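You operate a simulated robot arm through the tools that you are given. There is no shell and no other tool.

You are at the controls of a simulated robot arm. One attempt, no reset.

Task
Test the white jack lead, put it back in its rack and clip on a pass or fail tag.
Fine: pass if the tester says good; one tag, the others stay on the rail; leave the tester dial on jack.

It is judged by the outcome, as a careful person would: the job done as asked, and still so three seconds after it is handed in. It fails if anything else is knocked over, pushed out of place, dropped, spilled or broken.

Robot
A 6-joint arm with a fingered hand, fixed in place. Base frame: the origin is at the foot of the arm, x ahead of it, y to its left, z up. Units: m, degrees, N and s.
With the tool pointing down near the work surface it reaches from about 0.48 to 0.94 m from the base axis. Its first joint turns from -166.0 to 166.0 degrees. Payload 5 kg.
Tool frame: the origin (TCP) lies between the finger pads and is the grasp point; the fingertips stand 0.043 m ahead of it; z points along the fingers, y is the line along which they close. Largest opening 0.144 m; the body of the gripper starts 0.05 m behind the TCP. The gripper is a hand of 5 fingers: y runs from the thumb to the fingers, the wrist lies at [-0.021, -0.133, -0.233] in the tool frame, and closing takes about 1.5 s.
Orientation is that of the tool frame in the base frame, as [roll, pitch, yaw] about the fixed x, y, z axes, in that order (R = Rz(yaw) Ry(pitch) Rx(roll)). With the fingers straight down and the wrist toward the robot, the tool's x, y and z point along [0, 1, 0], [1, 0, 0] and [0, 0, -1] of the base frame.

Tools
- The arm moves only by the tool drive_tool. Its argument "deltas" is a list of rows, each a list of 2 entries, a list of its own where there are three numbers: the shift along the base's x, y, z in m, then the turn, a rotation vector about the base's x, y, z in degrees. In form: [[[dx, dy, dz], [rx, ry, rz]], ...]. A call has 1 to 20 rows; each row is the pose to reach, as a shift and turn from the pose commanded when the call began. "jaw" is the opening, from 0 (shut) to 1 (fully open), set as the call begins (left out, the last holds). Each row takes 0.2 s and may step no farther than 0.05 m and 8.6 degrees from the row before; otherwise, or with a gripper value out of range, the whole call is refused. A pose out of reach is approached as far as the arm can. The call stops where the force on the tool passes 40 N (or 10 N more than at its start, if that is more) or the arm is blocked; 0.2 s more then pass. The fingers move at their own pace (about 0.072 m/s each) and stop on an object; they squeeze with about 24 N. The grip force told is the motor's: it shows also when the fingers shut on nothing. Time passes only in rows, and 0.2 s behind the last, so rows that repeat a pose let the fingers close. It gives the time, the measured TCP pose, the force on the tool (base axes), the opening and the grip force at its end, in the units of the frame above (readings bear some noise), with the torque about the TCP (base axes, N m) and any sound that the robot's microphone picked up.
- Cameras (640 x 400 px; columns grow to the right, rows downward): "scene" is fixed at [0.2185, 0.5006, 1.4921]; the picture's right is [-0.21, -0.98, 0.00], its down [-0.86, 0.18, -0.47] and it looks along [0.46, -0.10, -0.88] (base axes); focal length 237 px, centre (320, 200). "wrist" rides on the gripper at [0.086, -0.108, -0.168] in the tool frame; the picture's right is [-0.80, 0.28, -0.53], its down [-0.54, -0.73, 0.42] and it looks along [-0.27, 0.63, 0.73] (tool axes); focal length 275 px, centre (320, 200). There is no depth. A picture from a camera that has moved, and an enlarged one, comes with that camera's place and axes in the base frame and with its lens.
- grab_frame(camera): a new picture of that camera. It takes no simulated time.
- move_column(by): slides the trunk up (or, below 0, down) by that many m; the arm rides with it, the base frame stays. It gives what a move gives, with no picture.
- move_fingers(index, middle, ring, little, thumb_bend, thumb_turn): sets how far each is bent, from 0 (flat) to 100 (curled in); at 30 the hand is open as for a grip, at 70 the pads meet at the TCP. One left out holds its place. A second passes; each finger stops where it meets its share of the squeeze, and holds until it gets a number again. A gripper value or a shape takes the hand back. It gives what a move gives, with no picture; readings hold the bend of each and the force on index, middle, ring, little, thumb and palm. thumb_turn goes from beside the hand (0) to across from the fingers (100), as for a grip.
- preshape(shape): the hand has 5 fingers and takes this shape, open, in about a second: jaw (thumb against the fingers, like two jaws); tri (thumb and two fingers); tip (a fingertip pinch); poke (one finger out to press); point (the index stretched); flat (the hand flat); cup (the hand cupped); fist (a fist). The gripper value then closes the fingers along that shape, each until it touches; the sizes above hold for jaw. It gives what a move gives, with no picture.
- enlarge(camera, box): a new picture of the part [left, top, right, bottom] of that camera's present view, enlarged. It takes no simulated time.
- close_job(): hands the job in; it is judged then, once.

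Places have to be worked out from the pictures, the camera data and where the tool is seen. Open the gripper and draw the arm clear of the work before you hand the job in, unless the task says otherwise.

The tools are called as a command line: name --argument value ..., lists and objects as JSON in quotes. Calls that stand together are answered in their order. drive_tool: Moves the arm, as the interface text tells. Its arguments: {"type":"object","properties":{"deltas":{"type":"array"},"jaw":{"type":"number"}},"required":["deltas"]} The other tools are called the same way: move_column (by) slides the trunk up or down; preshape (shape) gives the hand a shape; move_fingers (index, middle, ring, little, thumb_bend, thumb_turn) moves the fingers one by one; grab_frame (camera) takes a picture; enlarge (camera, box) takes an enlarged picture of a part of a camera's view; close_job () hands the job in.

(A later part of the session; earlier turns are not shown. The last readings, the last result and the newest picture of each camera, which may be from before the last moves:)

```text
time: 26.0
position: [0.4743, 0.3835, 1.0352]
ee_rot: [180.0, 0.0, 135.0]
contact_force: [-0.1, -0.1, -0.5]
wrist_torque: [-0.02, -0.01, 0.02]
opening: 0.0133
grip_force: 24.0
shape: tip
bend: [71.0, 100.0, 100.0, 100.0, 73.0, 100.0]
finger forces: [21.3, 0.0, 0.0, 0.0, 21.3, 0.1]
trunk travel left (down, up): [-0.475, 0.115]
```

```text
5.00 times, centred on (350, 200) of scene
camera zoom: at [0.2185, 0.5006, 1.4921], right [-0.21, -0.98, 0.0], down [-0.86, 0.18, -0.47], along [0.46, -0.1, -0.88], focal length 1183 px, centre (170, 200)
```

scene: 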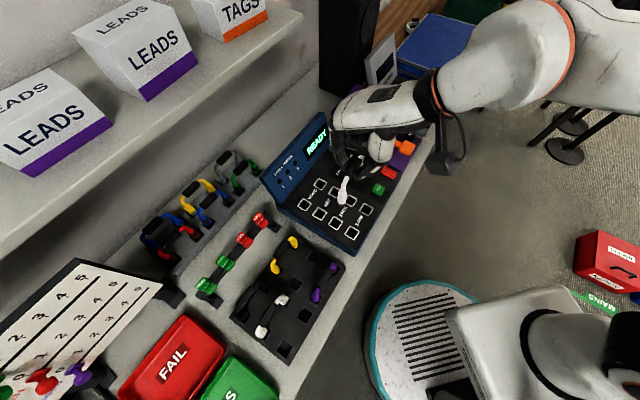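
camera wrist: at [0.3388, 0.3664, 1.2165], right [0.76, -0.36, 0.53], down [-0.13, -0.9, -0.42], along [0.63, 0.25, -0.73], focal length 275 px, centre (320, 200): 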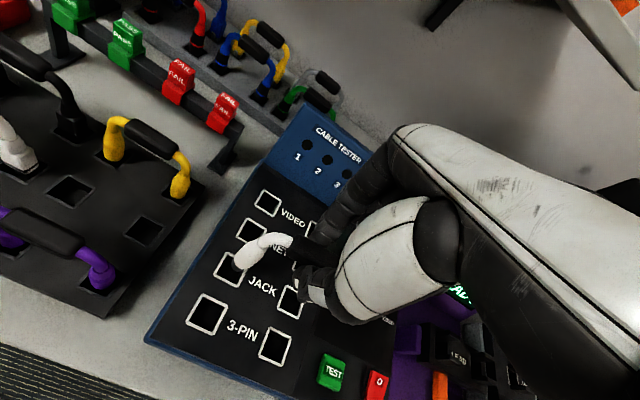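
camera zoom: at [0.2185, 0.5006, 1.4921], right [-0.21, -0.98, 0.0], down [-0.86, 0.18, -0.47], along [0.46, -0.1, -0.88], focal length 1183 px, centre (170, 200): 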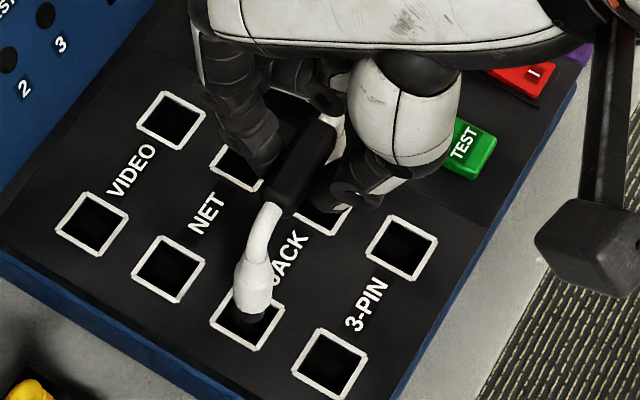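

The plug tip is now over the socket mouth in both views with no contact force. I'll keep lowering in small steps.

drive_tool --deltas '[[[0, 0, -0.006], [0, 0, 0]], [[0, 0, -0.012], [0, 0, 0]], [[0, 0, -0.018], [0, 0, 0]], [[0, 0, -0.022], [0, 0, 0]], [[0, 0, -0.022], [0, 0, 0]]]'

enlarge --camera "wrist" --box '[210, 160, 390, 340]'

enlarge --camera "scene" --box '[310, 160, 390, 240]'

```text
time: 27.2
position: [0.4763, 0.3817, 1.0146]
ee_rot: [-180.0, 0.1, 134.9]
contact_force: [0.2, -0.5, -1.3]
wrist_torque: [0.02, 0.01, -0.01]
opening: 0.0131
grip_force: 23.8
shape: tip
bend: [71.0, 100.0, 100.0, 100.0, 73.0, 100.0]
finger forces: [21.3, 0.0, 0.1, 0.0, 21.3, 0.0]
trunk travel left (down, up): [-0.475, 0.115]
```

```text
2.22 times, centred on (300, 250) of wrist
camera zoom: at [0.3381, 0.3664, 1.1813], right [0.76, -0.36, 0.53], down [-0.13, -0.9, -0.42], along [0.63, 0.25, -0.73], focal length 612 px, centre (364, 89)
```

zoom: 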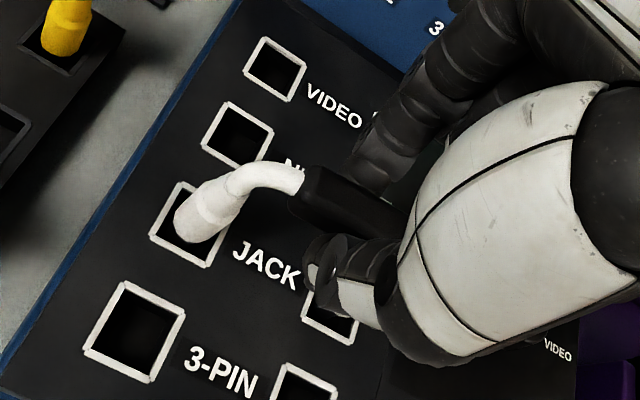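

```text
5.00 times, centred on (350, 200) of scene
camera zoom: at [0.2185, 0.5006, 1.4921], right [-0.21, -0.98, 0.0], down [-0.86, 0.18, -0.47], along [0.46, -0.1, -0.88], focal length 1183 px, centre (170, 200)
```

zoom: 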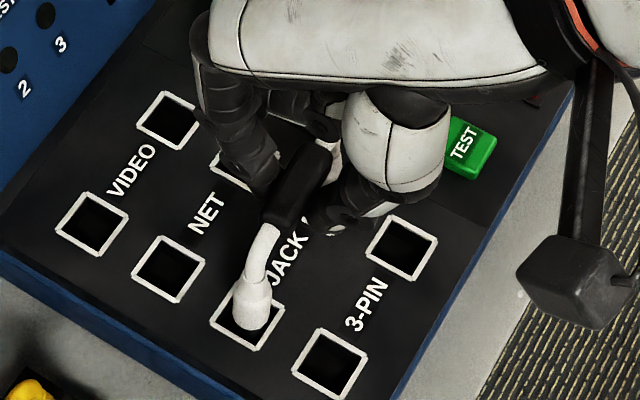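

The plug is entering the socket freely. I'll continue down until it seats, watching for a rise in force.

drive_tool --deltas '[[[0, 0, -0.005], [0, 0, 0]], [[0, 0, -0.01], [0, 0, 0]], [[0, 0, -0.014], [0, 0, 0]], [[0, 0, -0.017], [0, 0, 0]], [[0, 0, -0.02], [0, 0, 0]]]'

enlarge --camera "wrist" --box '[210, 160, 390, 340]'

enlarge --camera "scene" --box '[310, 160, 390, 240]'

```text
time: 28.4
position: [0.4741, 0.382, 0.9911]
ee_rot: [-179.6, 0.0, 135.0]
contact_force: [-0.5, 0.2, -1.1]
wrist_torque: [-0.01, -0.04, -0.01]
opening: 0.0142
grip_force: 23.8
shape: tip
bend: [72.0, 100.0, 100.0, 100.0, 76.0, 100.0]
finger forces: [15.7, 0.1, 0.0, 0.1, 15.9, 0.1]
trunk travel left (down, up): [-0.475, 0.115]
```

```text
2.22 times, centred on (300, 250) of wrist
camera zoom: at [0.3379, 0.3665, 1.1581], right [0.77, -0.36, 0.53], down [-0.13, -0.9, -0.42], along [0.63, 0.25, -0.74], focal length 612 px, centre (364, 89)
```

zoom: 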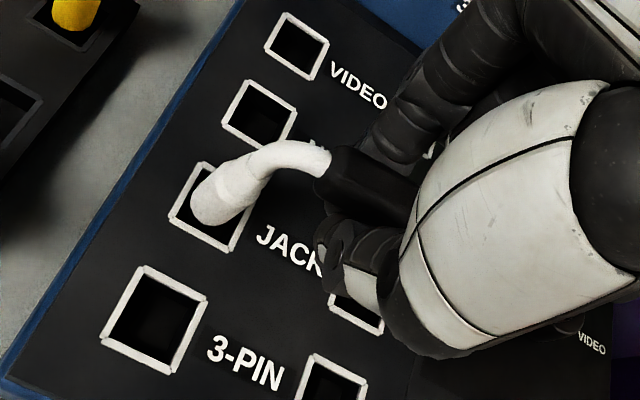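

```text
5.00 times, centred on (350, 200) of scene
camera zoom: at [0.2185, 0.5006, 1.4921], right [-0.21, -0.98, 0.0], down [-0.86, 0.18, -0.47], along [0.46, -0.1, -0.88], focal length 1183 px, centre (170, 200)
```

zoom: 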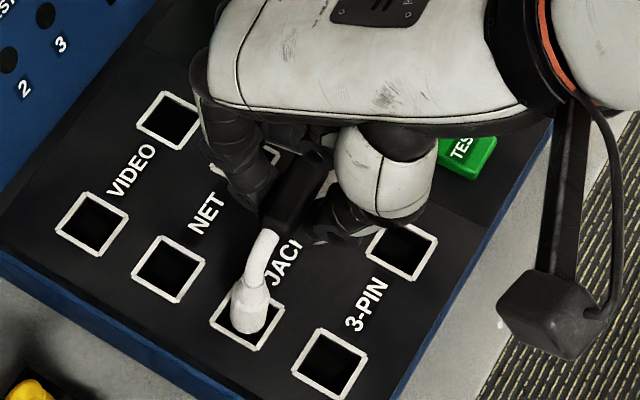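

The lead slid slightly in the pinch, so it has bottomed out in the JACK sockets, at a depth consistent with the rack seating. I'll release and rise straight up.

drive_tool --deltas '[[[0, 0, 0], [0, 0, 0]], [[0, 0, 0], [0, 0, 0]], [[0, 0, 0], [0, 0, 0]], [[0, 0, 0], [0, 0, 0]], [[0, 0, 0.02], [0, 0, 0]], [[0, 0, 0.05], [0, 0, 0]], [[0, 0, 0.09], [0, 0, 0]], [[0, 0, 0.13], [0, 0, 0]]]' --jaw 0.3

grab_frame --camera "wrist"

grab_frame --camera "scene"

enlarge --camera "scene" --box '[270, 100, 430, 260]'

```text
time: 30.2
position: [0.4748, 0.3822, 1.1255]
ee_rot: [180.0, 0.0, 135.0]
contact_force: [0.0, -0.2, -0.9]
wrist_torque: [0.01, -0.01, 0.0]
opening: 0.0428
grip_force: 0.1
shape: tip
bend: [73.0, 98.0, 99.0, 99.0, 74.0, 100.0]
finger forces: [0.1, 0.0, 0.0, 0.0, 0.0, 0.1]
trunk travel left (down, up): [-0.475, 0.115]
```

```text
taken
camera wrist: at [0.3379, 0.3663, 1.2925], right [0.76, -0.36, 0.53], down [-0.13, -0.9, -0.42], along [0.63, 0.25, -0.73], focal length 275 px, centre (320, 200)
```

wrist: 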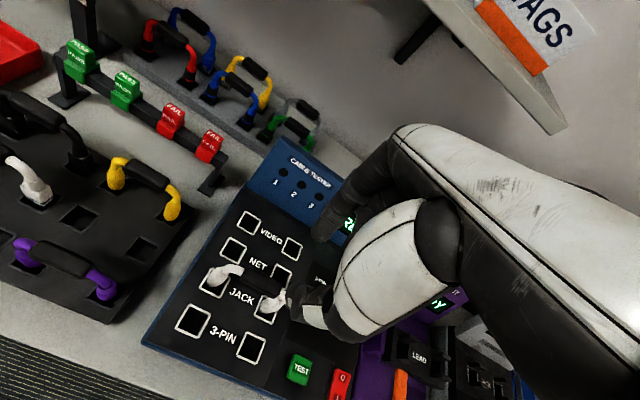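

```text
taken
```

scene: 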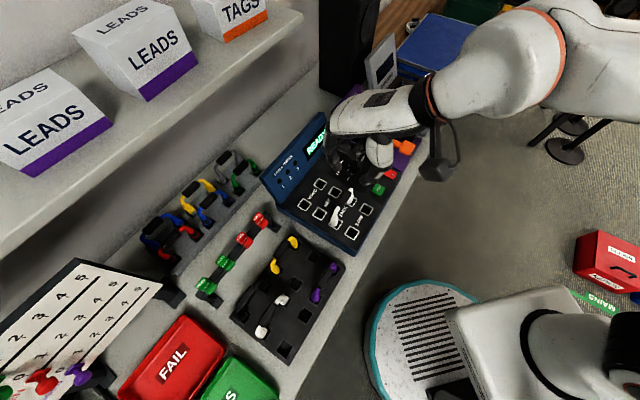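

```text
2.50 times, centred on (350, 180) of scene
camera zoom: at [0.2185, 0.5006, 1.4921], right [-0.21, -0.98, 0.0], down [-0.86, 0.18, -0.47], along [0.46, -0.1, -0.88], focal length 592 px, centre (245, 250)
```

zoom: 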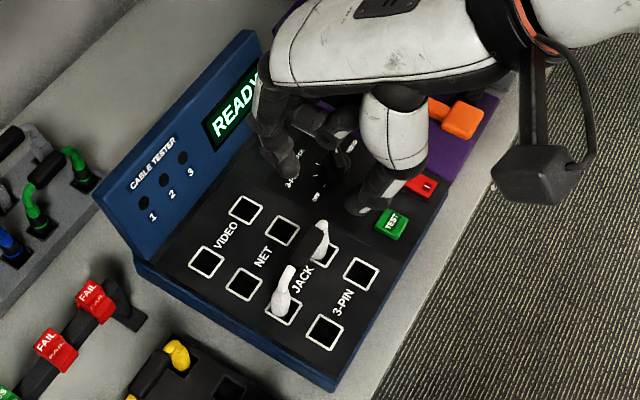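

The lead sits in both JACK sockets. Next is the dial, so I'll move over beside it for a close look.

drive_tool --deltas '[[[0.02, -0.015, 0.03], [0, 0, 0]], [[0.06, -0.042, 0.03], [0, 0, 0]], [[0.1, -0.07, 0.03], [0, 0, 0]], [[0.14, -0.097, 0.03], [0, 0, 0]], [[0.165, -0.114, 0.03], [0, 0, 0]], [[0.165, -0.114, 0.03], [0, 0, 0]]]'

grab_frame --camera "wrist"

enlarge --camera "wrist" --box '[160, 200, 300, 340]'

enlarge --camera "scene" --box '[290, 130, 410, 250]'

```text
time: 31.6
position: [0.6413, 0.2679, 1.1518]
ee_rot: [179.9, 0.0, 135.1]
contact_force: [0.2, -0.3, -0.2]
wrist_torque: [-0.03, 0.06, 0.01]
opening: 0.043
grip_force: 0.0
shape: tip
bend: [73.0, 98.0, 99.0, 99.0, 74.0, 100.0]
finger forces: [0.1, 0.0, 0.0, 0.1, 0.0, 0.0]
trunk travel left (down, up): [-0.475, 0.115]
```

```text
taken
camera wrist: at [0.5049, 0.2518, 1.3191], right [0.76, -0.36, 0.53], down [-0.13, -0.9, -0.42], along [0.63, 0.25, -0.73], focal length 275 px, centre (320, 200)
```

wrist: 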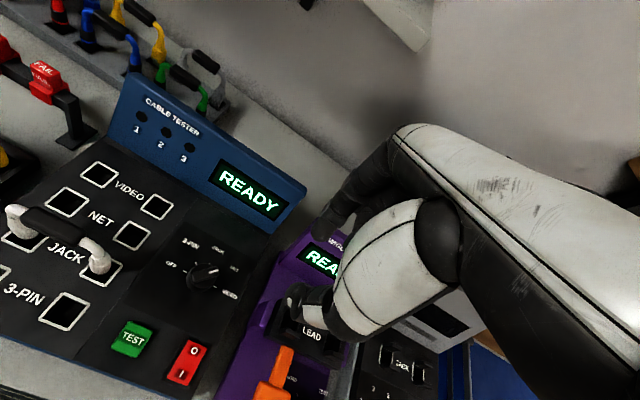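

```text
2.86 times, centred on (230, 270) of wrist
camera zoom: at [0.5049, 0.2518, 1.3191], right [0.76, -0.36, 0.53], down [-0.13, -0.9, -0.42], along [0.63, 0.25, -0.73], focal length 786 px, centre (577, 0)
```

zoom: 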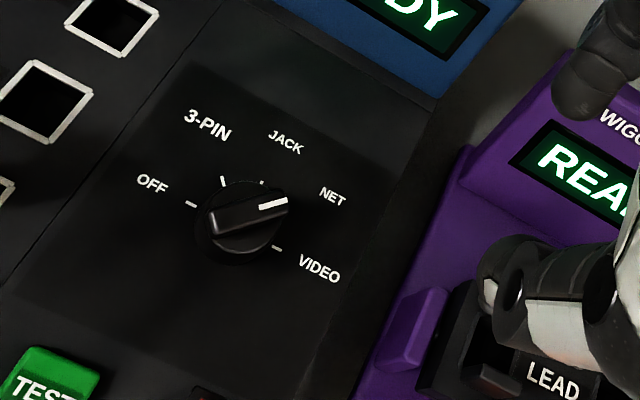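

```text
3.33 times, centred on (350, 190) of scene
camera zoom: at [0.2185, 0.5006, 1.4921], right [-0.21, -0.98, 0.0], down [-0.86, 0.18, -0.47], along [0.46, -0.1, -0.88], focal length 789 px, centre (220, 233)
```

zoom: 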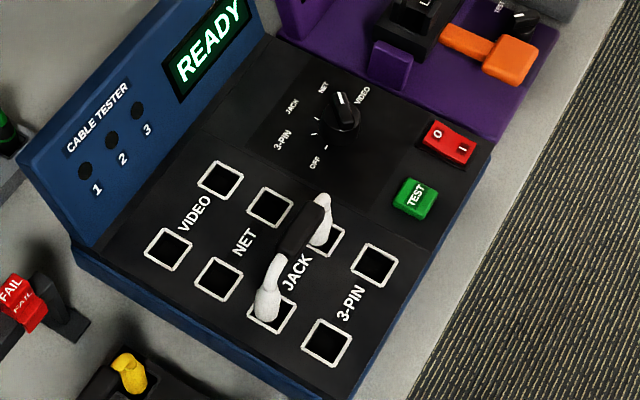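

The dial is at NET (pointing along +x), and the ticks show JACK 45° counter-clockwise from it. The dial centre is near (0.605, 0.311), and I estimate its top at about z 0.935. I'll turn the hand 45° so the pinch straddles the pointer blade, and move above it.

drive_tool --deltas '[[[-0.005, 0.006, 0], [0, 0, 7.5]], [[-0.011, 0.013, 0], [0, 0, 15]], [[-0.017, 0.02, 0], [0, 0, 22.5]], [[-0.023, 0.028, 0], [0, 0, 30]], [[-0.029, 0.035, 0], [0, 0, 37.5]], [[-0.035, 0.0425, 0], [0, 0, 45]], [[-0.035, 0.0425, -0.03], [0, 0, 45]], [[-0.035, 0.0425, -0.07], [0, 0, 45]], [[-0.035, 0.0425, -0.1], [0, 0, 45]], [[-0.035, 0.0425, -0.1], [0, 0, 45]]]'

grab_frame --camera "wrist"

enlarge --camera "wrist" --box '[230, 190, 370, 330]'

grab_frame --camera "scene"

```text
time: 33.8
position: [0.6053, 0.3087, 1.054]
ee_rot: [-180.0, 0.0, -180.0]
contact_force: [-0.3, -1.2, -0.6]
wrist_torque: [0.01, 0.02, 0.01]
opening: 0.043
grip_force: 0.1
shape: tip
bend: [73.0, 98.0, 99.0, 99.0, 74.0, 100.0]
finger forces: [0.1, 0.0, 0.1, 0.1, 0.0, 0.0]
trunk travel left (down, up): [-0.475, 0.115]
```

```text
taken
camera wrist: at [0.5202, 0.2008, 1.2204], right [0.8, 0.28, 0.53], down [0.54, -0.73, -0.42], along [0.27, 0.63, -0.73], focal length 275 px, centre (320, 200)
```

wrist: 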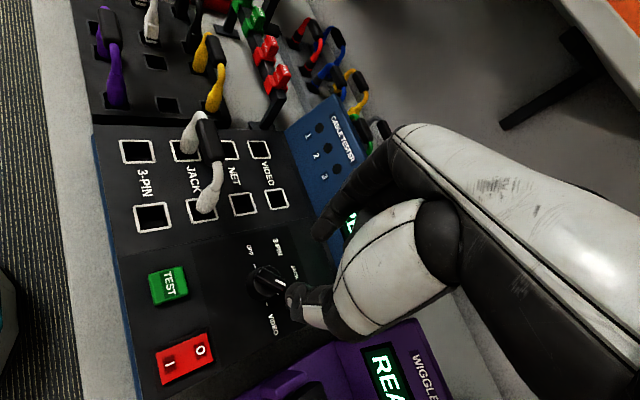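

```text
2.86 times, centred on (300, 260) of wrist
camera zoom: at [0.5202, 0.2008, 1.2204], right [0.8, 0.28, 0.53], down [0.54, -0.73, -0.42], along [0.27, 0.63, -0.73], focal length 786 px, centre (377, 29)
```

zoom: 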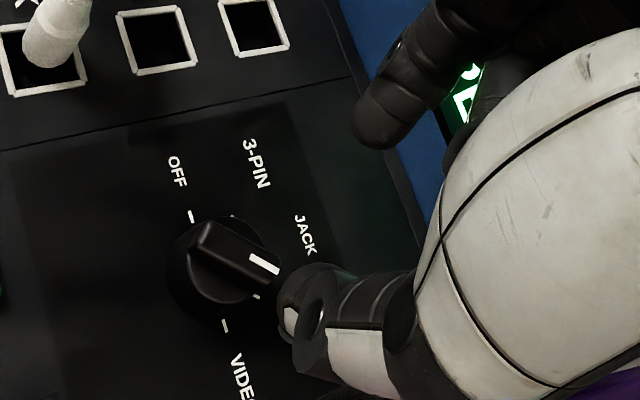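

```text
taken
```

scene: 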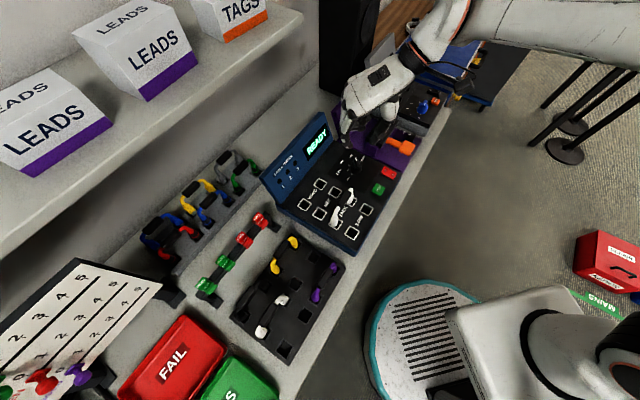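

The dial axis works out to (0.6045, 0.311) with the blade top at z≈0.937. The TCP is directly above it, so I'll lower the pinch around the blade.

drive_tool --deltas '[[[0, 0, -0.03], [0, 0, 0]], [[0, 0, -0.055], [0, 0, 0]], [[0, 0, -0.07], [0, 0, 0]], [[0, 0, -0.08], [0, 0, 0]], [[0, 0, -0.085], [0, 0, 0]]]'

enlarge --camera "wrist" --box '[230, 190, 370, 330]'

enlarge --camera "scene" --box '[320, 120, 400, 200]'

```text
time: 35.0
position: [0.6044, 0.3103, 0.9687]
ee_rot: [-179.9, 0.0, 180.0]
contact_force: [0.1, 0.1, 0.2]
wrist_torque: [-0.01, 0.0, 0.01]
opening: 0.0428
grip_force: 0.1
shape: tip
bend: [73.0, 98.0, 99.0, 99.0, 74.0, 100.0]
finger forces: [0.1, 0.1, 0.1, 0.0, 0.1, 0.0]
trunk travel left (down, up): [-0.475, 0.115]
```

```text
2.86 times, centred on (300, 260) of wrist
camera zoom: at [0.5197, 0.202, 1.1361], right [0.8, 0.28, 0.53], down [0.54, -0.73, -0.42], along [0.27, 0.63, -0.73], focal length 786 px, centre (377, 29)
```

zoom: 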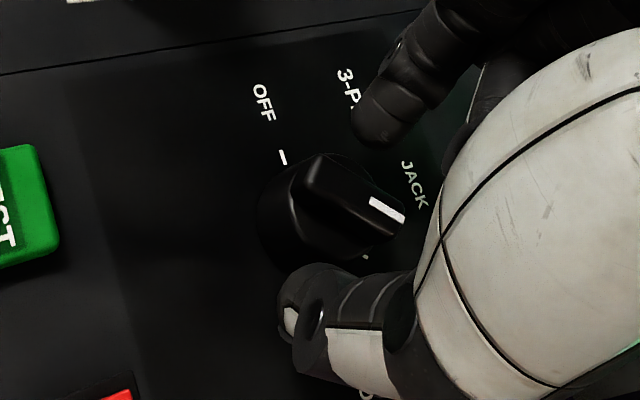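

```text
5.00 times, centred on (360, 160) of scene
camera zoom: at [0.2185, 0.5006, 1.4921], right [-0.21, -0.98, 0.0], down [-0.86, 0.18, -0.47], along [0.46, -0.1, -0.88], focal length 1183 px, centre (120, 400)
```

zoom: 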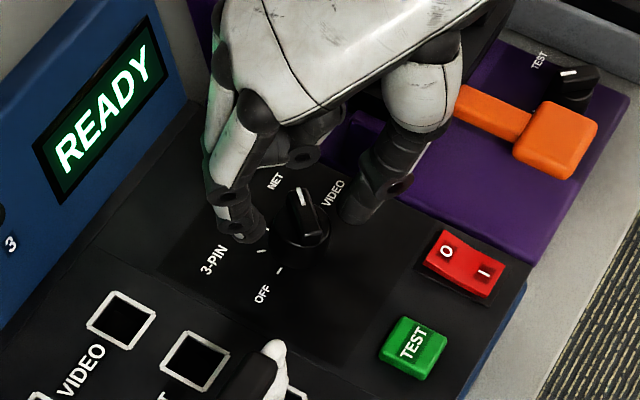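

The fingertips straddle the blade symmetrically. I'll go down about 7 mm more and close.

drive_tool --deltas '[[[0, 0, -0.004], [0, 0, 0]], [[0, 0, -0.008], [0, 0, 0]], [[0, 0, -0.008], [0, 0, 0]]]'

drive_tool --deltas '[[[0, 0, 0], [0, 0, 0]], [[0, 0, 0], [0, 0, 0]], [[0, 0, 0], [0, 0, 0]], [[0, 0, 0], [0, 0, 0]], [[0, 0, 0], [0, 0, 0]]]' --jaw 0

enlarge --camera "wrist" --box '[230, 190, 370, 330]'

enlarge --camera "scene" --box '[320, 120, 400, 200]'

```text
time: 35.8
position: [0.6044, 0.3111, 0.9609]
ee_rot: [180.0, 0.0, 180.0]
contact_force: [0.2, -0.1, 0.2]
wrist_torque: [0.01, 0.02, 0.02]
opening: 0.043
grip_force: 0.0
shape: tip
bend: [73.0, 98.0, 99.0, 99.0, 74.0, 100.0]
finger forces: [0.0, 0.0, 0.0, 0.0, 0.0, 0.0]
trunk travel left (down, up): [-0.475, 0.115]
```

```text
time: 37.0
position: [0.606, 0.3105, 0.9614]
ee_rot: [-180.0, 0.0, 179.9]
contact_force: [0.6, -0.3, -2.4]
wrist_torque: [0.04, -0.04, -0.01]
opening: 0.0282
grip_force: 24.1
shape: tip
bend: [72.0, 100.0, 100.0, 100.0, 74.0, 100.0]
finger forces: [20.6, 0.0, 0.1, 0.0, 20.6, 0.0]
trunk travel left (down, up): [-0.475, 0.115]
```

```text
2.86 times, centred on (300, 260) of wrist
camera zoom: at [0.5201, 0.2028, 1.1281], right [0.8, 0.28, 0.53], down [0.54, -0.73, -0.42], along [0.27, 0.63, -0.73], focal length 786 px, centre (377, 29)
```

zoom: 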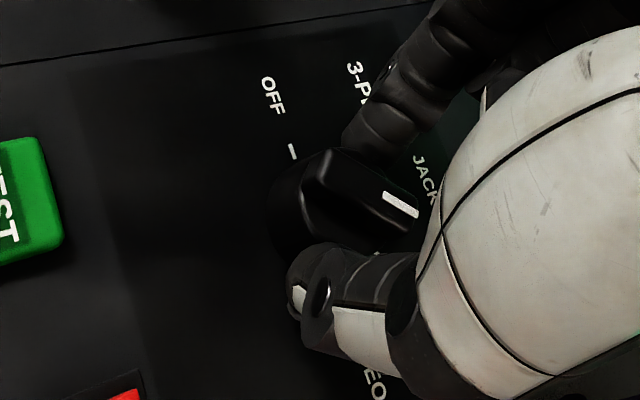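

```text
5.00 times, centred on (360, 160) of scene
camera zoom: at [0.2185, 0.5006, 1.4921], right [-0.21, -0.98, 0.0], down [-0.86, 0.18, -0.47], along [0.46, -0.1, -0.88], focal length 1183 px, centre (120, 400)
```

zoom: 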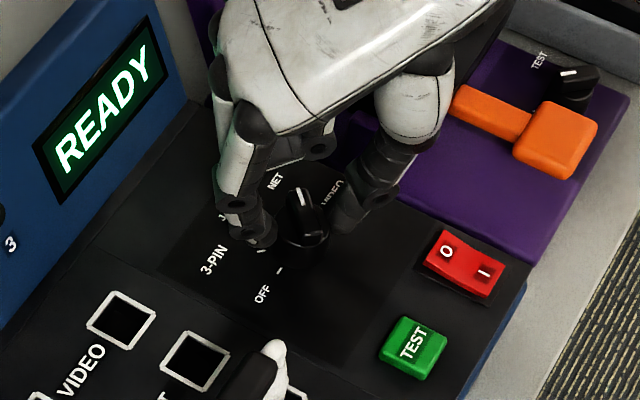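

The fingers have gripped the round base of the dial (28 mm) with 20 N each. I'll turn it 45° counter-clockwise about its axis and check that it follows.

drive_tool --deltas '[[[0, 0, 0], [0, 0, 6]], [[0, 0, 0], [0, 0, 12]], [[0, 0, 0], [0, 0, 18]], [[0, 0, 0], [0, 0, 24]], [[0, 0, 0], [0, 0, 30]], [[0, 0, 0], [0, 0, 36]], [[0, 0, 0], [0, 0, 42]], [[0, 0, 0], [0, 0, 47]], [[0, 0, 0], [0, 0, 47]]]'

enlarge --camera "wrist" --box '[230, 190, 370, 330]'

enlarge --camera "scene" --box '[320, 120, 400, 200]'

```text
time: 39.0
position: [0.6044, 0.3123, 0.9615]
ee_rot: [-180.0, 0.0, -132.9]
contact_force: [-5.7, 6.6, -2.7]
wrist_torque: [0.31, 0.3, -0.04]
opening: 0.028
grip_force: 23.8
shape: tip
bend: [72.0, 100.0, 100.0, 100.0, 75.0, 100.0]
finger forces: [26.7, 0.1, 0.2, 0.0, 17.8, 0.1]
trunk travel left (down, up): [-0.475, 0.115]
```

```text
2.86 times, centred on (300, 260) of wrist
camera zoom: at [0.6266, 0.1744, 1.1283], right [0.34, 0.78, 0.53], down [0.9, -0.1, -0.42], along [-0.28, 0.62, -0.73], focal length 786 px, centre (377, 29)
```

zoom: 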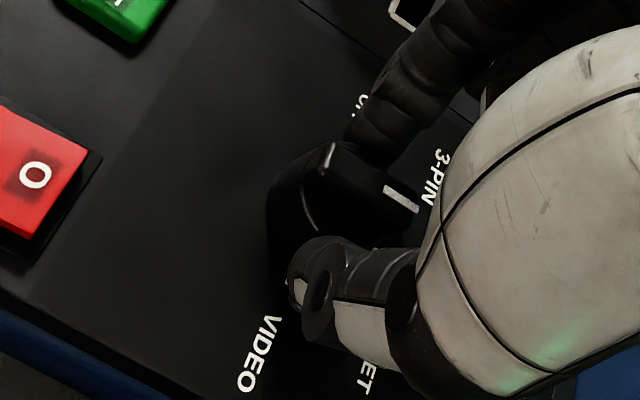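

```text
5.00 times, centred on (360, 160) of scene
camera zoom: at [0.2185, 0.5006, 1.4921], right [-0.21, -0.98, 0.0], down [-0.86, 0.18, -0.47], along [0.46, -0.1, -0.88], focal length 1183 px, centre (120, 400)
```

zoom: 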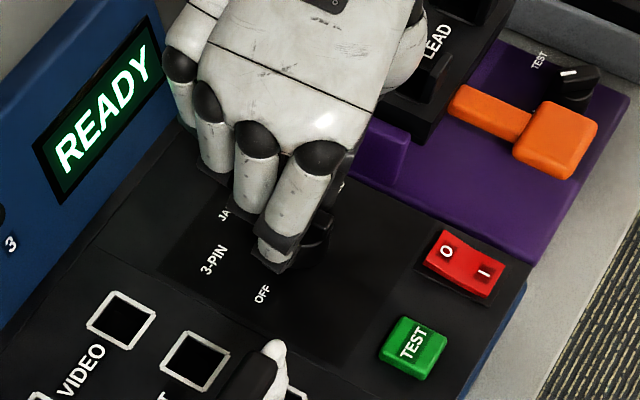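

The pointer stayed fixed relative to the hand, so the dial turned with it. I'll release, rise and confirm it points at JACK.

drive_tool --deltas '[[[0, 0, 0], [0, 0, 0]], [[0, 0, 0], [0, 0, 0]], [[0, 0, 0], [0, 0, 0]], [[0, 0, 0], [0, 0, 0]], [[0, 0, 0.02], [0, 0, 0]], [[0, 0, 0.06], [0, 0, 0]], [[0, 0, 0.1], [0, 0, 0]]]' --jaw 0.3

drive_tool --deltas '[[[-0.01, -0.01, 0.03], [0, 0, -7]], [[-0.02, -0.02, 0.06], [0, 0, -14]], [[-0.03, -0.03, 0.09], [0, 0, -21]], [[-0.03, -0.03, 0.1], [0, 0, -28]], [[-0.03, -0.03, 0.1], [0, 0, -35]], [[-0.03, -0.03, 0.1], [0, 0, -42]], [[-0.03, -0.03, 0.1], [0, 0, -50]], [[-0.03, -0.03, 0.1], [0, 0, -58]], [[-0.03, -0.03, 0.1], [0, 0, -66]], [[-0.03, -0.03, 0.1], [0, 0, -74]], [[-0.03, -0.03, 0.1], [0, 0, -82]], [[-0.03, -0.03, 0.1], [0, 0, -90]], [[0.01, -0.06, 0.1], [0, 0, -92]]]'

grab_frame --camera "wrist"

enlarge --camera "wrist" --box '[130, 200, 290, 360]'

enlarge --camera "scene" --box '[290, 120, 410, 240]'

```text
time: 40.6
position: [0.606, 0.3099, 1.06]
ee_rot: [179.9, -0.1, -133.0]
contact_force: [-0.4, 0.0, 0.0]
wrist_torque: [-0.03, 0.02, 0.01]
opening: 0.0434
grip_force: 0.1
shape: tip
bend: [73.0, 98.0, 99.0, 99.0, 74.0, 100.0]
finger forces: [0.1, 0.1, 0.0, 0.0, 0.0, 0.0]
trunk travel left (down, up): [-0.475, 0.115]
```

```text
time: 43.4
position: [0.6167, 0.25, 1.1621]
ee_rot: [180.0, -0.1, 134.9]
contact_force: [-1.5, 0.5, 0.2]
wrist_torque: [-0.03, -0.03, 0.0]
opening: 0.0432
grip_force: 0.0
shape: tip
bend: [73.0, 98.0, 99.0, 99.0, 74.0, 100.0]
finger forces: [0.0, 0.0, 0.1, 0.0, 0.0, 0.0]
trunk travel left (down, up): [-0.475, 0.115]
```

```text
taken
camera wrist: at [0.4801, 0.2349, 1.3276], right [0.76, -0.36, 0.53], down [-0.13, -0.9, -0.42], along [0.63, 0.25, -0.73], focal length 275 px, centre (320, 200)
```

wrist: 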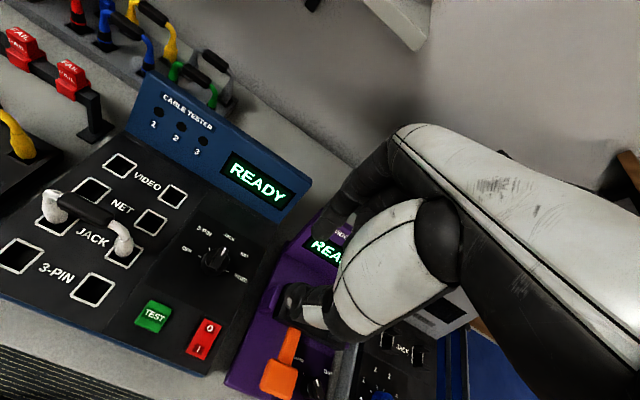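

```text
2.50 times, centred on (210, 280) of wrist
camera zoom: at [0.4801, 0.2349, 1.3276], right [0.76, -0.36, 0.53], down [-0.13, -0.9, -0.42], along [0.63, 0.25, -0.73], focal length 688 px, centre (595, 0)
```

zoom: 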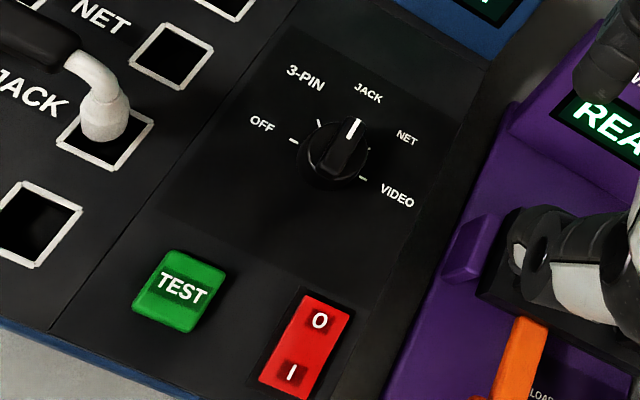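

```text
3.33 times, centred on (350, 180) of scene
camera zoom: at [0.2185, 0.5006, 1.4921], right [-0.21, -0.98, 0.0], down [-0.86, 0.18, -0.47], along [0.46, -0.1, -0.88], focal length 789 px, centre (220, 267)
```

zoom: 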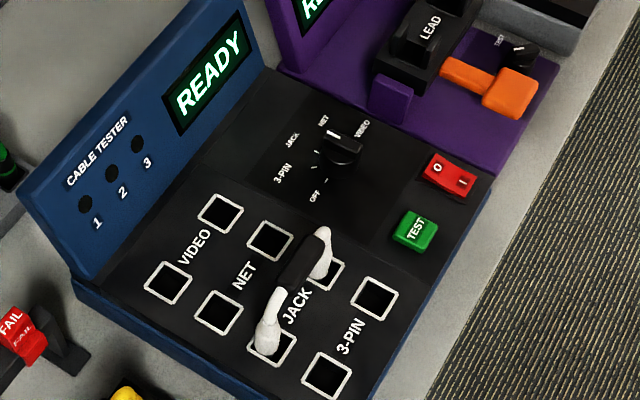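

The dial has turned toward JACK, but I want the exact angle, so I'll enlarge further.

enlarge --camera "wrist" --box '[185, 220, 255, 280]'

enlarge --camera "scene" --box '[325, 140, 385, 190]'

```text
6.67 times, centred on (220, 250) of wrist
camera zoom: at [0.4801, 0.2349, 1.3276], right [0.76, -0.36, 0.53], down [-0.13, -0.9, -0.42], along [0.63, 0.25, -0.73], focal length 1835 px, centre (987, -133)
```

zoom: 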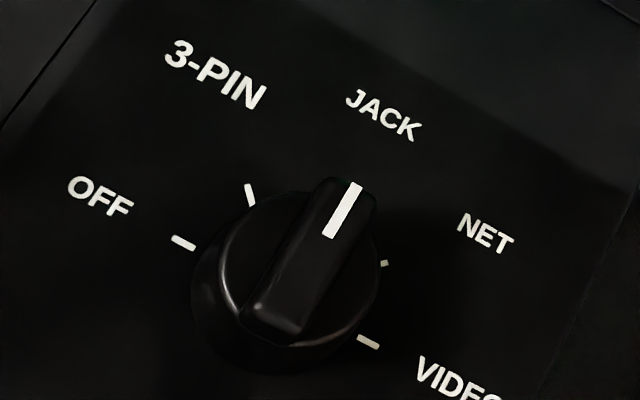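

```text
8.00 times, centred on (355, 165) of scene
camera zoom: at [0.2185, 0.5006, 1.4921], right [-0.21, -0.98, 0.0], down [-0.86, 0.18, -0.47], along [0.46, -0.1, -0.88], focal length 1893 px, centre (40, 480)
```

zoom: 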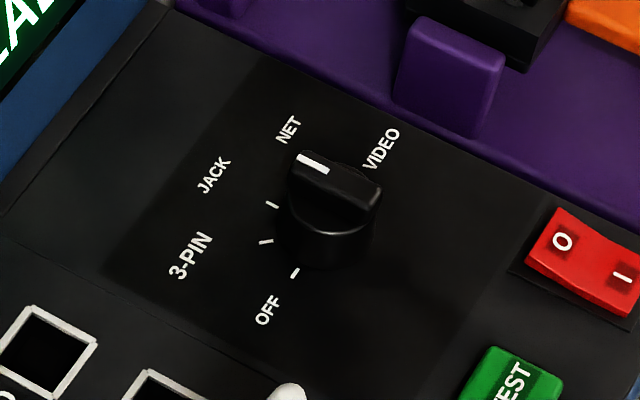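

The dial pointer covers the JACK tick in both views, so it is on JACK. Next I'll move above the TEST button (about 0.520, 0.267, 0.918) and form the one-finger poke shape.

drive_tool --deltas '[[[-0.04, 0.007, 0], [0, 0, 0]], [[-0.08, 0.014, 0], [0, 0, 0]], [[-0.097, 0.017, -0.02], [0, 0, 0]], [[-0.097, 0.017, -0.05], [0, 0, 0]]]'

preshape --shape "poke"

grab_frame --camera "wrist"

enlarge --camera "scene" --box '[290, 100, 450, 260]'

```text
time: 44.4
position: [0.5167, 0.2688, 1.1086]
ee_rot: [-180.0, -0.1, 134.9]
contact_force: [0.0, 0.1, 0.0]
wrist_torque: [-0.01, -0.02, 0.01]
opening: 0.0433
grip_force: 0.1
shape: tip
bend: [73.0, 98.0, 99.0, 99.0, 74.0, 100.0]
finger forces: [0.0, 0.0, 0.0, 0.0, 0.0, 0.0]
trunk travel left (down, up): [-0.475, 0.115]
```

```text
time: 45.3
position: [0.5177, 0.2685, 1.1103]
ee_rot: [179.9, 0.0, 135.0]
contact_force: [0.3, 0.2, 0.0]
wrist_torque: [0.0, 0.01, 0.01]
opening: 0.0
grip_force: 0.0
shape: poke
bend: [70.0, 70.0, 99.0, 99.0, 100.0, 100.0]
finger forces: [0.1, 0.1, 0.1, 0.0, 0.1, 0.1]
trunk travel left (down, up): [-0.475, 0.115]
```

```text
taken
camera wrist: at [0.3805, 0.252, 1.2766], right [0.76, -0.36, 0.53], down [-0.13, -0.9, -0.42], along [0.63, 0.25, -0.73], focal length 275 px, centre (320, 200)
```

wrist: 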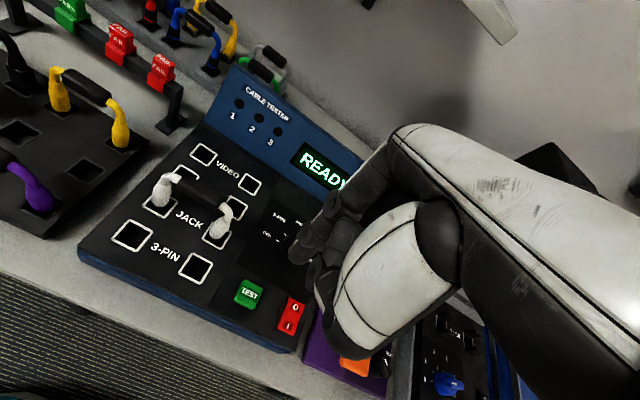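

```text
2.50 times, centred on (370, 180) of scene
camera zoom: at [0.2185, 0.5006, 1.4921], right [-0.21, -0.98, 0.0], down [-0.86, 0.18, -0.47], along [0.46, -0.1, -0.88], focal length 592 px, centre (195, 250)
```

zoom: 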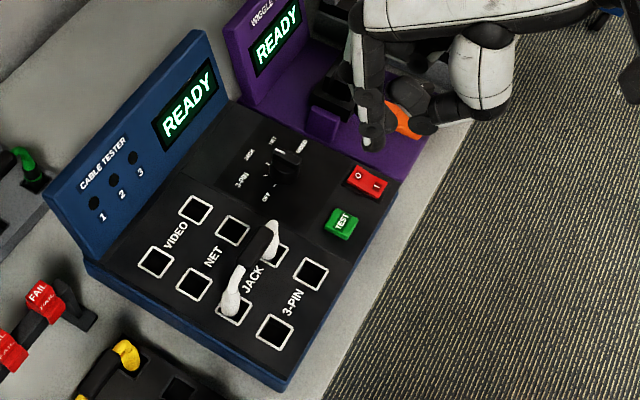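

The poke shape has index and middle out together with the tips about 43 mm below the TCP. I'll curl the middle finger so only the index presses, then move down to just above TEST.

move_fingers --middle 99

drive_tool --deltas '[[[0.003, -0.002, -0.03], [0, 0, 0]], [[0.003, -0.002, -0.07], [0, 0, 0]], [[0.003, -0.002, -0.11], [0, 0, 0]], [[0.003, -0.002, -0.13], [0, 0, 0]]]'

grab_frame --camera "wrist"

enlarge --camera "wrist" --box '[220, 190, 360, 330]'

enlarge --camera "scene" --box '[310, 120, 430, 240]'

```text
time: 46.3
position: [0.5182, 0.2682, 1.1097]
ee_rot: [180.0, 0.1, 135.0]
contact_force: [0.2, -0.2, 0.6]
wrist_torque: [0.04, 0.01, -0.05]
opening: 0.0483
grip_force: 0.2
shape: fingers
bend: [70.0, 80.0, 99.0, 99.0, 100.0, 100.0]
finger forces: [0.0, 0.1, 0.1, 0.1, 0.1, 0.1]
trunk travel left (down, up): [-0.475, 0.115]
```

```text
time: 47.3
position: [0.5193, 0.265, 0.9813]
ee_rot: [-180.0, 0.0, 135.1]
contact_force: [0.6, 0.6, 0.3]
wrist_torque: [0.0, 0.02, -0.02]
opening: 0.0486
grip_force: 0.2
shape: fingers
bend: [70.0, 81.0, 99.0, 99.0, 100.0, 100.0]
finger forces: [0.0, 0.0, 0.1, 0.1, 0.1, 0.0]
trunk travel left (down, up): [-0.475, 0.115]
```

```text
taken
camera wrist: at [0.3829, 0.2496, 1.1475], right [0.76, -0.36, 0.53], down [-0.13, -0.9, -0.42], along [0.63, 0.25, -0.73], focal length 275 px, centre (320, 200)
```

wrist: 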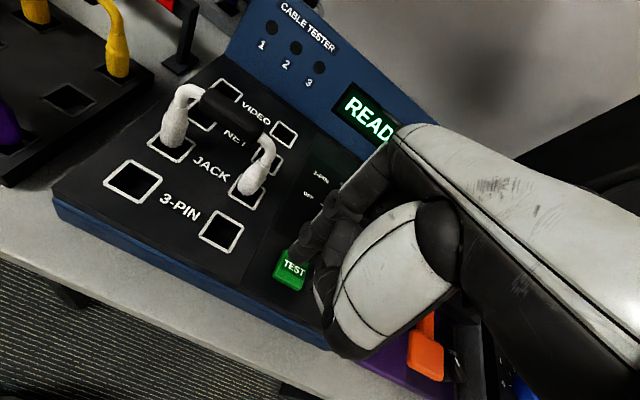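

```text
2.86 times, centred on (290, 260) of wrist
camera zoom: at [0.3829, 0.2496, 1.1475], right [0.76, -0.36, 0.53], down [-0.13, -0.9, -0.42], along [0.63, 0.25, -0.73], focal length 786 px, centre (406, 29)
```

zoom: 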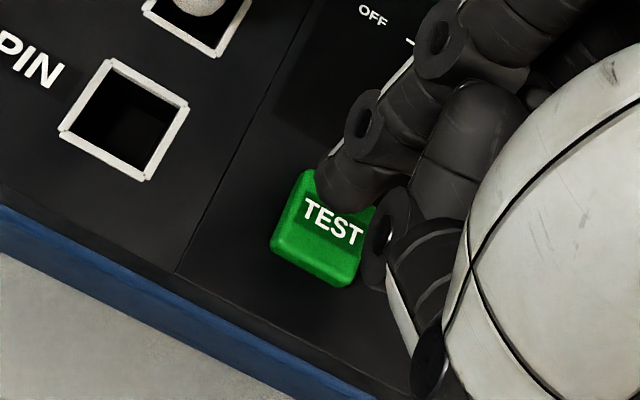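

```text
3.33 times, centred on (370, 180) of scene
camera zoom: at [0.2185, 0.5006, 1.4921], right [-0.21, -0.98, 0.0], down [-0.86, 0.18, -0.47], along [0.46, -0.1, -0.88], focal length 789 px, centre (153, 267)
```

zoom: 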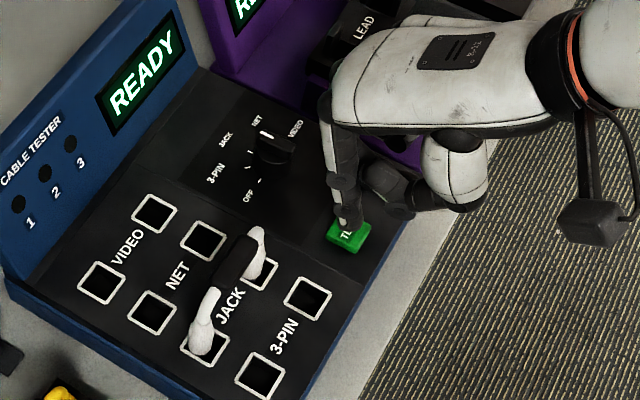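

The index tip is just above the TEST button. I'll press down in small steps and watch force and sound.

drive_tool --deltas '[[[0, 0, -0.006], [0, 0, 0]], [[0, 0, -0.011], [0, 0, 0]], [[0, 0, -0.015], [0, 0, 0]], [[0, 0, -0.018], [0, 0, 0]]]'

enlarge --camera "wrist" --box '[220, 190, 360, 330]'

enlarge --camera "scene" --box '[250, 100, 410, 260]'

```text
time: 48.3
position: [0.5197, 0.266, 0.9618]
ee_rot: [180.0, 0.0, 135.0]
contact_force: [0.5, 0.7, 0.4]
wrist_torque: [0.03, -0.02, -0.03]
opening: 0.0485
grip_force: 0.0
shape: fingers
bend: [70.0, 81.0, 99.0, 99.0, 100.0, 100.0]
finger forces: [0.0, 0.0, 0.1, 0.0, 0.1, 0.0]
trunk travel left (down, up): [-0.475, 0.115]
```

```text
2.86 times, centred on (290, 260) of wrist
camera zoom: at [0.3839, 0.2504, 1.13], right [0.76, -0.36, 0.53], down [-0.13, -0.9, -0.42], along [0.63, 0.25, -0.73], focal length 786 px, centre (406, 29)
```

zoom: 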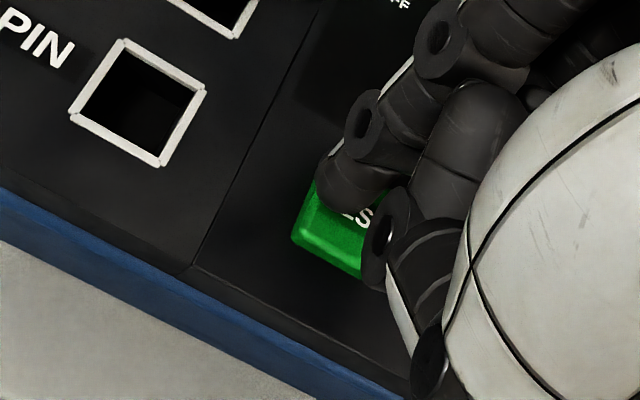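

```text
2.50 times, centred on (330, 180) of scene
camera zoom: at [0.2185, 0.5006, 1.4921], right [-0.21, -0.98, 0.0], down [-0.86, 0.18, -0.47], along [0.46, -0.1, -0.88], focal length 592 px, centre (295, 250)
```

zoom: 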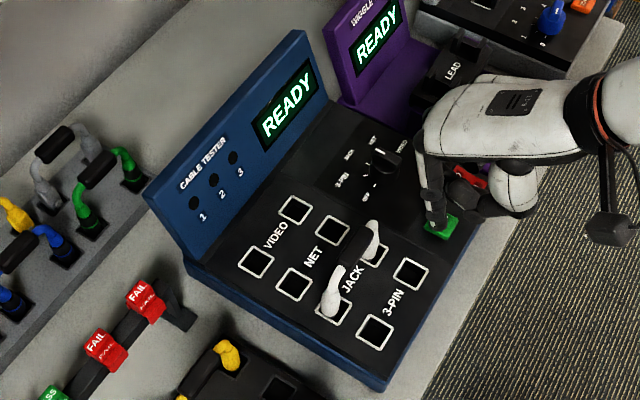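

There's no contact yet. I'll keep pressing in small steps.

drive_tool --deltas '[[[0, 0, -0.003], [0, 0, 0]], [[0, 0, -0.006], [0, 0, 0]], [[0, 0, -0.009], [0, 0, 0]], [[0, 0, -0.009], [0, 0, 0]]]'

enlarge --camera "scene" --box '[250, 100, 410, 260]'

```text
time: 49.3
position: [0.5214, 0.2667, 0.9561]
ee_rot: [179.8, 0.0, 135.1]
contact_force: [1.0, 4.5, 17.5]
wrist_torque: [0.38, 0.04, -0.06]
opening: 0.0481
grip_force: 8.4
shape: fingers
bend: [70.0, 81.0, 99.0, 99.0, 100.0, 100.0]
finger forces: [17.4, 0.0, 0.0, 0.0, 0.0, 0.0]
trunk travel left (down, up): [-0.475, 0.115]
heard: click
```

```text
2.50 times, centred on (330, 180) of scene
camera zoom: at [0.2185, 0.5006, 1.4921], right [-0.21, -0.98, 0.0], down [-0.86, 0.18, -0.47], along [0.46, -0.1, -0.88], focal length 592 px, centre (295, 250)
```

zoom: 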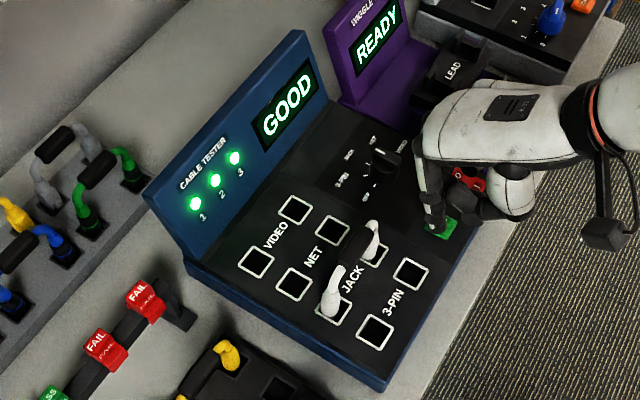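

I heard a click and the display shows GOOD with lamps 1, 2 and 3 lit, so the lead passes. I'll lift off the button and confirm the reading holds.

drive_tool --deltas '[[[0, 0, 0.01], [0, 0, 0]], [[0, 0, 0.04], [0, 0, 0]], [[0, 0, 0.08], [0, 0, 0]], [[0, 0, 0.12], [0, 0, 0]], [[0, 0, 0.15], [0, 0, 0]]]'

preshape --shape "tip"

enlarge --camera "scene" --box '[250, 100, 410, 260]'

```text
time: 50.5
position: [0.5212, 0.2641, 1.1056]
ee_rot: [180.0, -0.1, 135.0]
contact_force: [0.6, -0.3, 0.0]
wrist_torque: [0.0, 0.0, -0.01]
opening: 0.0482
grip_force: 0.0
shape: fingers
bend: [70.0, 81.0, 99.0, 99.0, 100.0, 100.0]
finger forces: [0.0, 0.1, 0.1, 0.0, 0.0, 0.0]
trunk travel left (down, up): [-0.475, 0.115]
```

```text
time: 51.4
position: [0.522, 0.2642, 1.106]
ee_rot: [-179.9, 0.1, 135.0]
contact_force: [-0.4, -0.1, -0.1]
wrist_torque: [-0.01, -0.01, -0.01]
opening: 0.144
grip_force: 0.1
shape: tip
bend: [30.0, 98.0, 99.0, 99.0, 30.0, 98.0]
finger forces: [0.1, 0.1, 0.0, 0.1, 0.0, 0.0]
trunk travel left (down, up): [-0.475, 0.115]
```

```text
2.50 times, centred on (330, 180) of scene
camera zoom: at [0.2185, 0.5006, 1.4921], right [-0.21, -0.98, 0.0], down [-0.86, 0.18, -0.47], along [0.46, -0.1, -0.88], focal length 592 px, centre (295, 250)
```

zoom: 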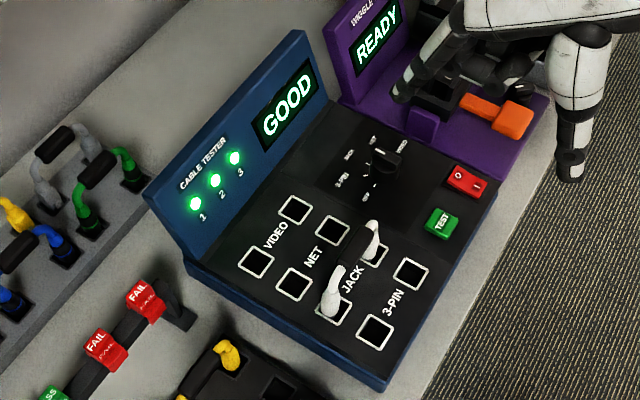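

GOOD is holding. I'll go back over the lead in the JACK sockets with the pinch set narrow.

drive_tool --deltas '[[[-0.01, 0.03, 0], [0, 0, 0]], [[-0.025, 0.065, 0], [0, 0, 0]], [[-0.038, 0.1, 0], [0, 0, 0]], [[-0.0453, 0.1177, 0], [0, 0, 0]], [[-0.0453, 0.1177, -0.03], [0, 0, 0]], [[-0.0453, 0.1177, -0.06], [0, 0, 0]], [[-0.0453, 0.1177, -0.07], [0, 0, 0]]]' --jaw 0.3

enlarge --camera "wrist" --box '[210, 160, 390, 340]'

enlarge --camera "scene" --box '[290, 140, 410, 260]'

```text
time: 53.0
position: [0.4776, 0.3831, 1.0337]
ee_rot: [180.0, 0.0, 135.0]
contact_force: [-0.4, -0.2, 0.6]
wrist_torque: [0.01, 0.0, 0.02]
opening: 0.0441
grip_force: 0.0
shape: tip
bend: [73.0, 98.0, 99.0, 99.0, 74.0, 100.0]
finger forces: [0.0, 0.0, 0.0, 0.0, 0.0, 0.0]
trunk travel left (down, up): [-0.475, 0.115]
```

```text
2.22 times, centred on (300, 250) of wrist
camera zoom: at [0.3408, 0.3668, 1.2007], right [0.76, -0.36, 0.53], down [-0.13, -0.9, -0.42], along [0.63, 0.25, -0.73], focal length 612 px, centre (364, 89)
```

zoom: 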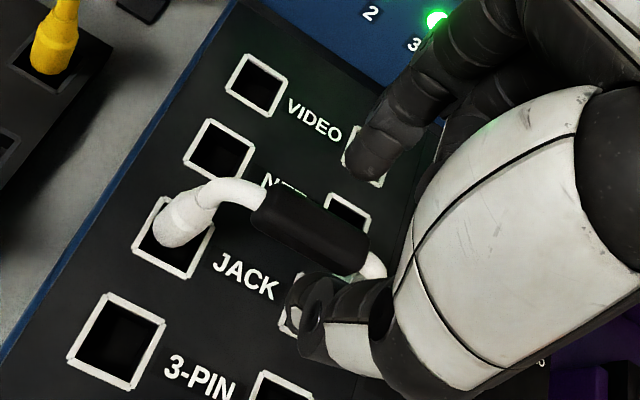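

```text
3.33 times, centred on (350, 200) of scene
camera zoom: at [0.2185, 0.5006, 1.4921], right [-0.21, -0.98, 0.0], down [-0.86, 0.18, -0.47], along [0.46, -0.1, -0.88], focal length 789 px, centre (220, 200)
```

zoom: 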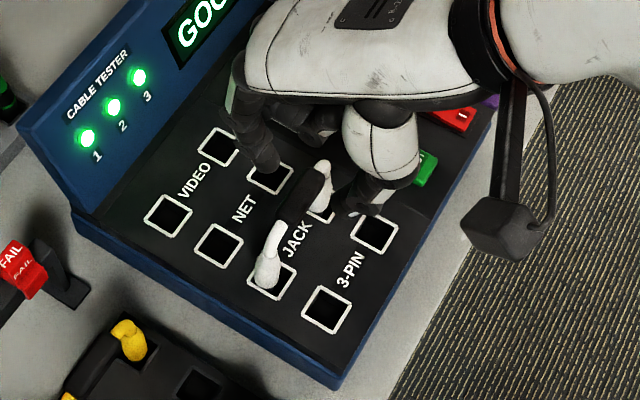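

The camera pose shows I'm about 3 mm off in x from where I released the lead. I'll correct that, lower to grip height and close on the bar.

drive_tool --deltas '[[[-0.0028, -0.0002, -0.01], [0, 0, 0]], [[-0.0028, -0.0002, -0.02], [0, 0, 0]], [[-0.0028, -0.0002, -0.03], [0, 0, 0]], [[-0.0028, -0.0002, -0.034], [0, 0, 0]]]'

drive_tool --deltas '[[[0, 0, 0], [0, 0, 0]], [[0, 0, 0], [0, 0, 0]], [[0, 0, 0], [0, 0, 0]], [[0, 0, 0], [0, 0, 0]], [[0, 0, 0], [0, 0, 0]], [[0, 0, 0], [0, 0, 0]]]' --jaw 0

enlarge --camera "wrist" --box '[210, 160, 390, 340]'

```text
time: 54.0
position: [0.472, 0.3845, 1.0]
ee_rot: [179.9, 0.0, 135.1]
contact_force: [-0.3, 0.2, 0.5]
wrist_torque: [0.02, 0.03, 0.02]
opening: 0.0438
grip_force: 0.0
shape: tip
bend: [73.0, 98.0, 99.0, 99.0, 74.0, 100.0]
finger forces: [0.0, 0.0, 0.1, 0.0, 0.1, 0.1]
trunk travel left (down, up): [-0.475, 0.115]
```

```text
time: 55.4
position: [0.4723, 0.3826, 1.0007]
ee_rot: [-179.9, 0.0, 135.0]
contact_force: [0.7, -0.1, -1.9]
wrist_torque: [-0.06, 0.03, -0.04]
opening: 0.0122
grip_force: 23.9
shape: tip
bend: [71.0, 100.0, 100.0, 100.0, 73.0, 100.0]
finger forces: [19.8, 0.1, 0.1, 0.0, 19.7, 0.0]
trunk travel left (down, up): [-0.475, 0.115]
```

```text
2.22 times, centred on (300, 250) of wrist
camera zoom: at [0.3361, 0.3678, 1.1676], right [0.76, -0.36, 0.53], down [-0.13, -0.9, -0.42], along [0.63, 0.25, -0.73], focal length 612 px, centre (364, 89)
```

zoom: 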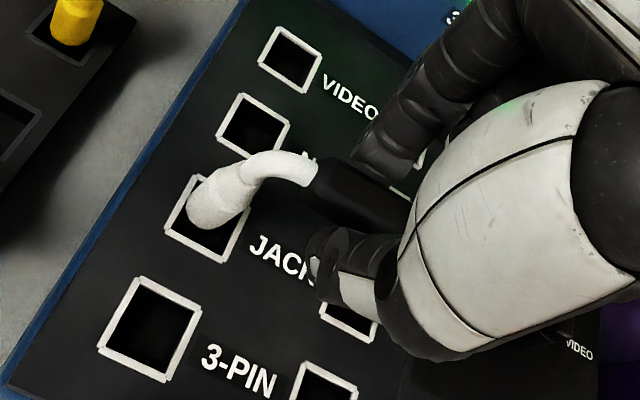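

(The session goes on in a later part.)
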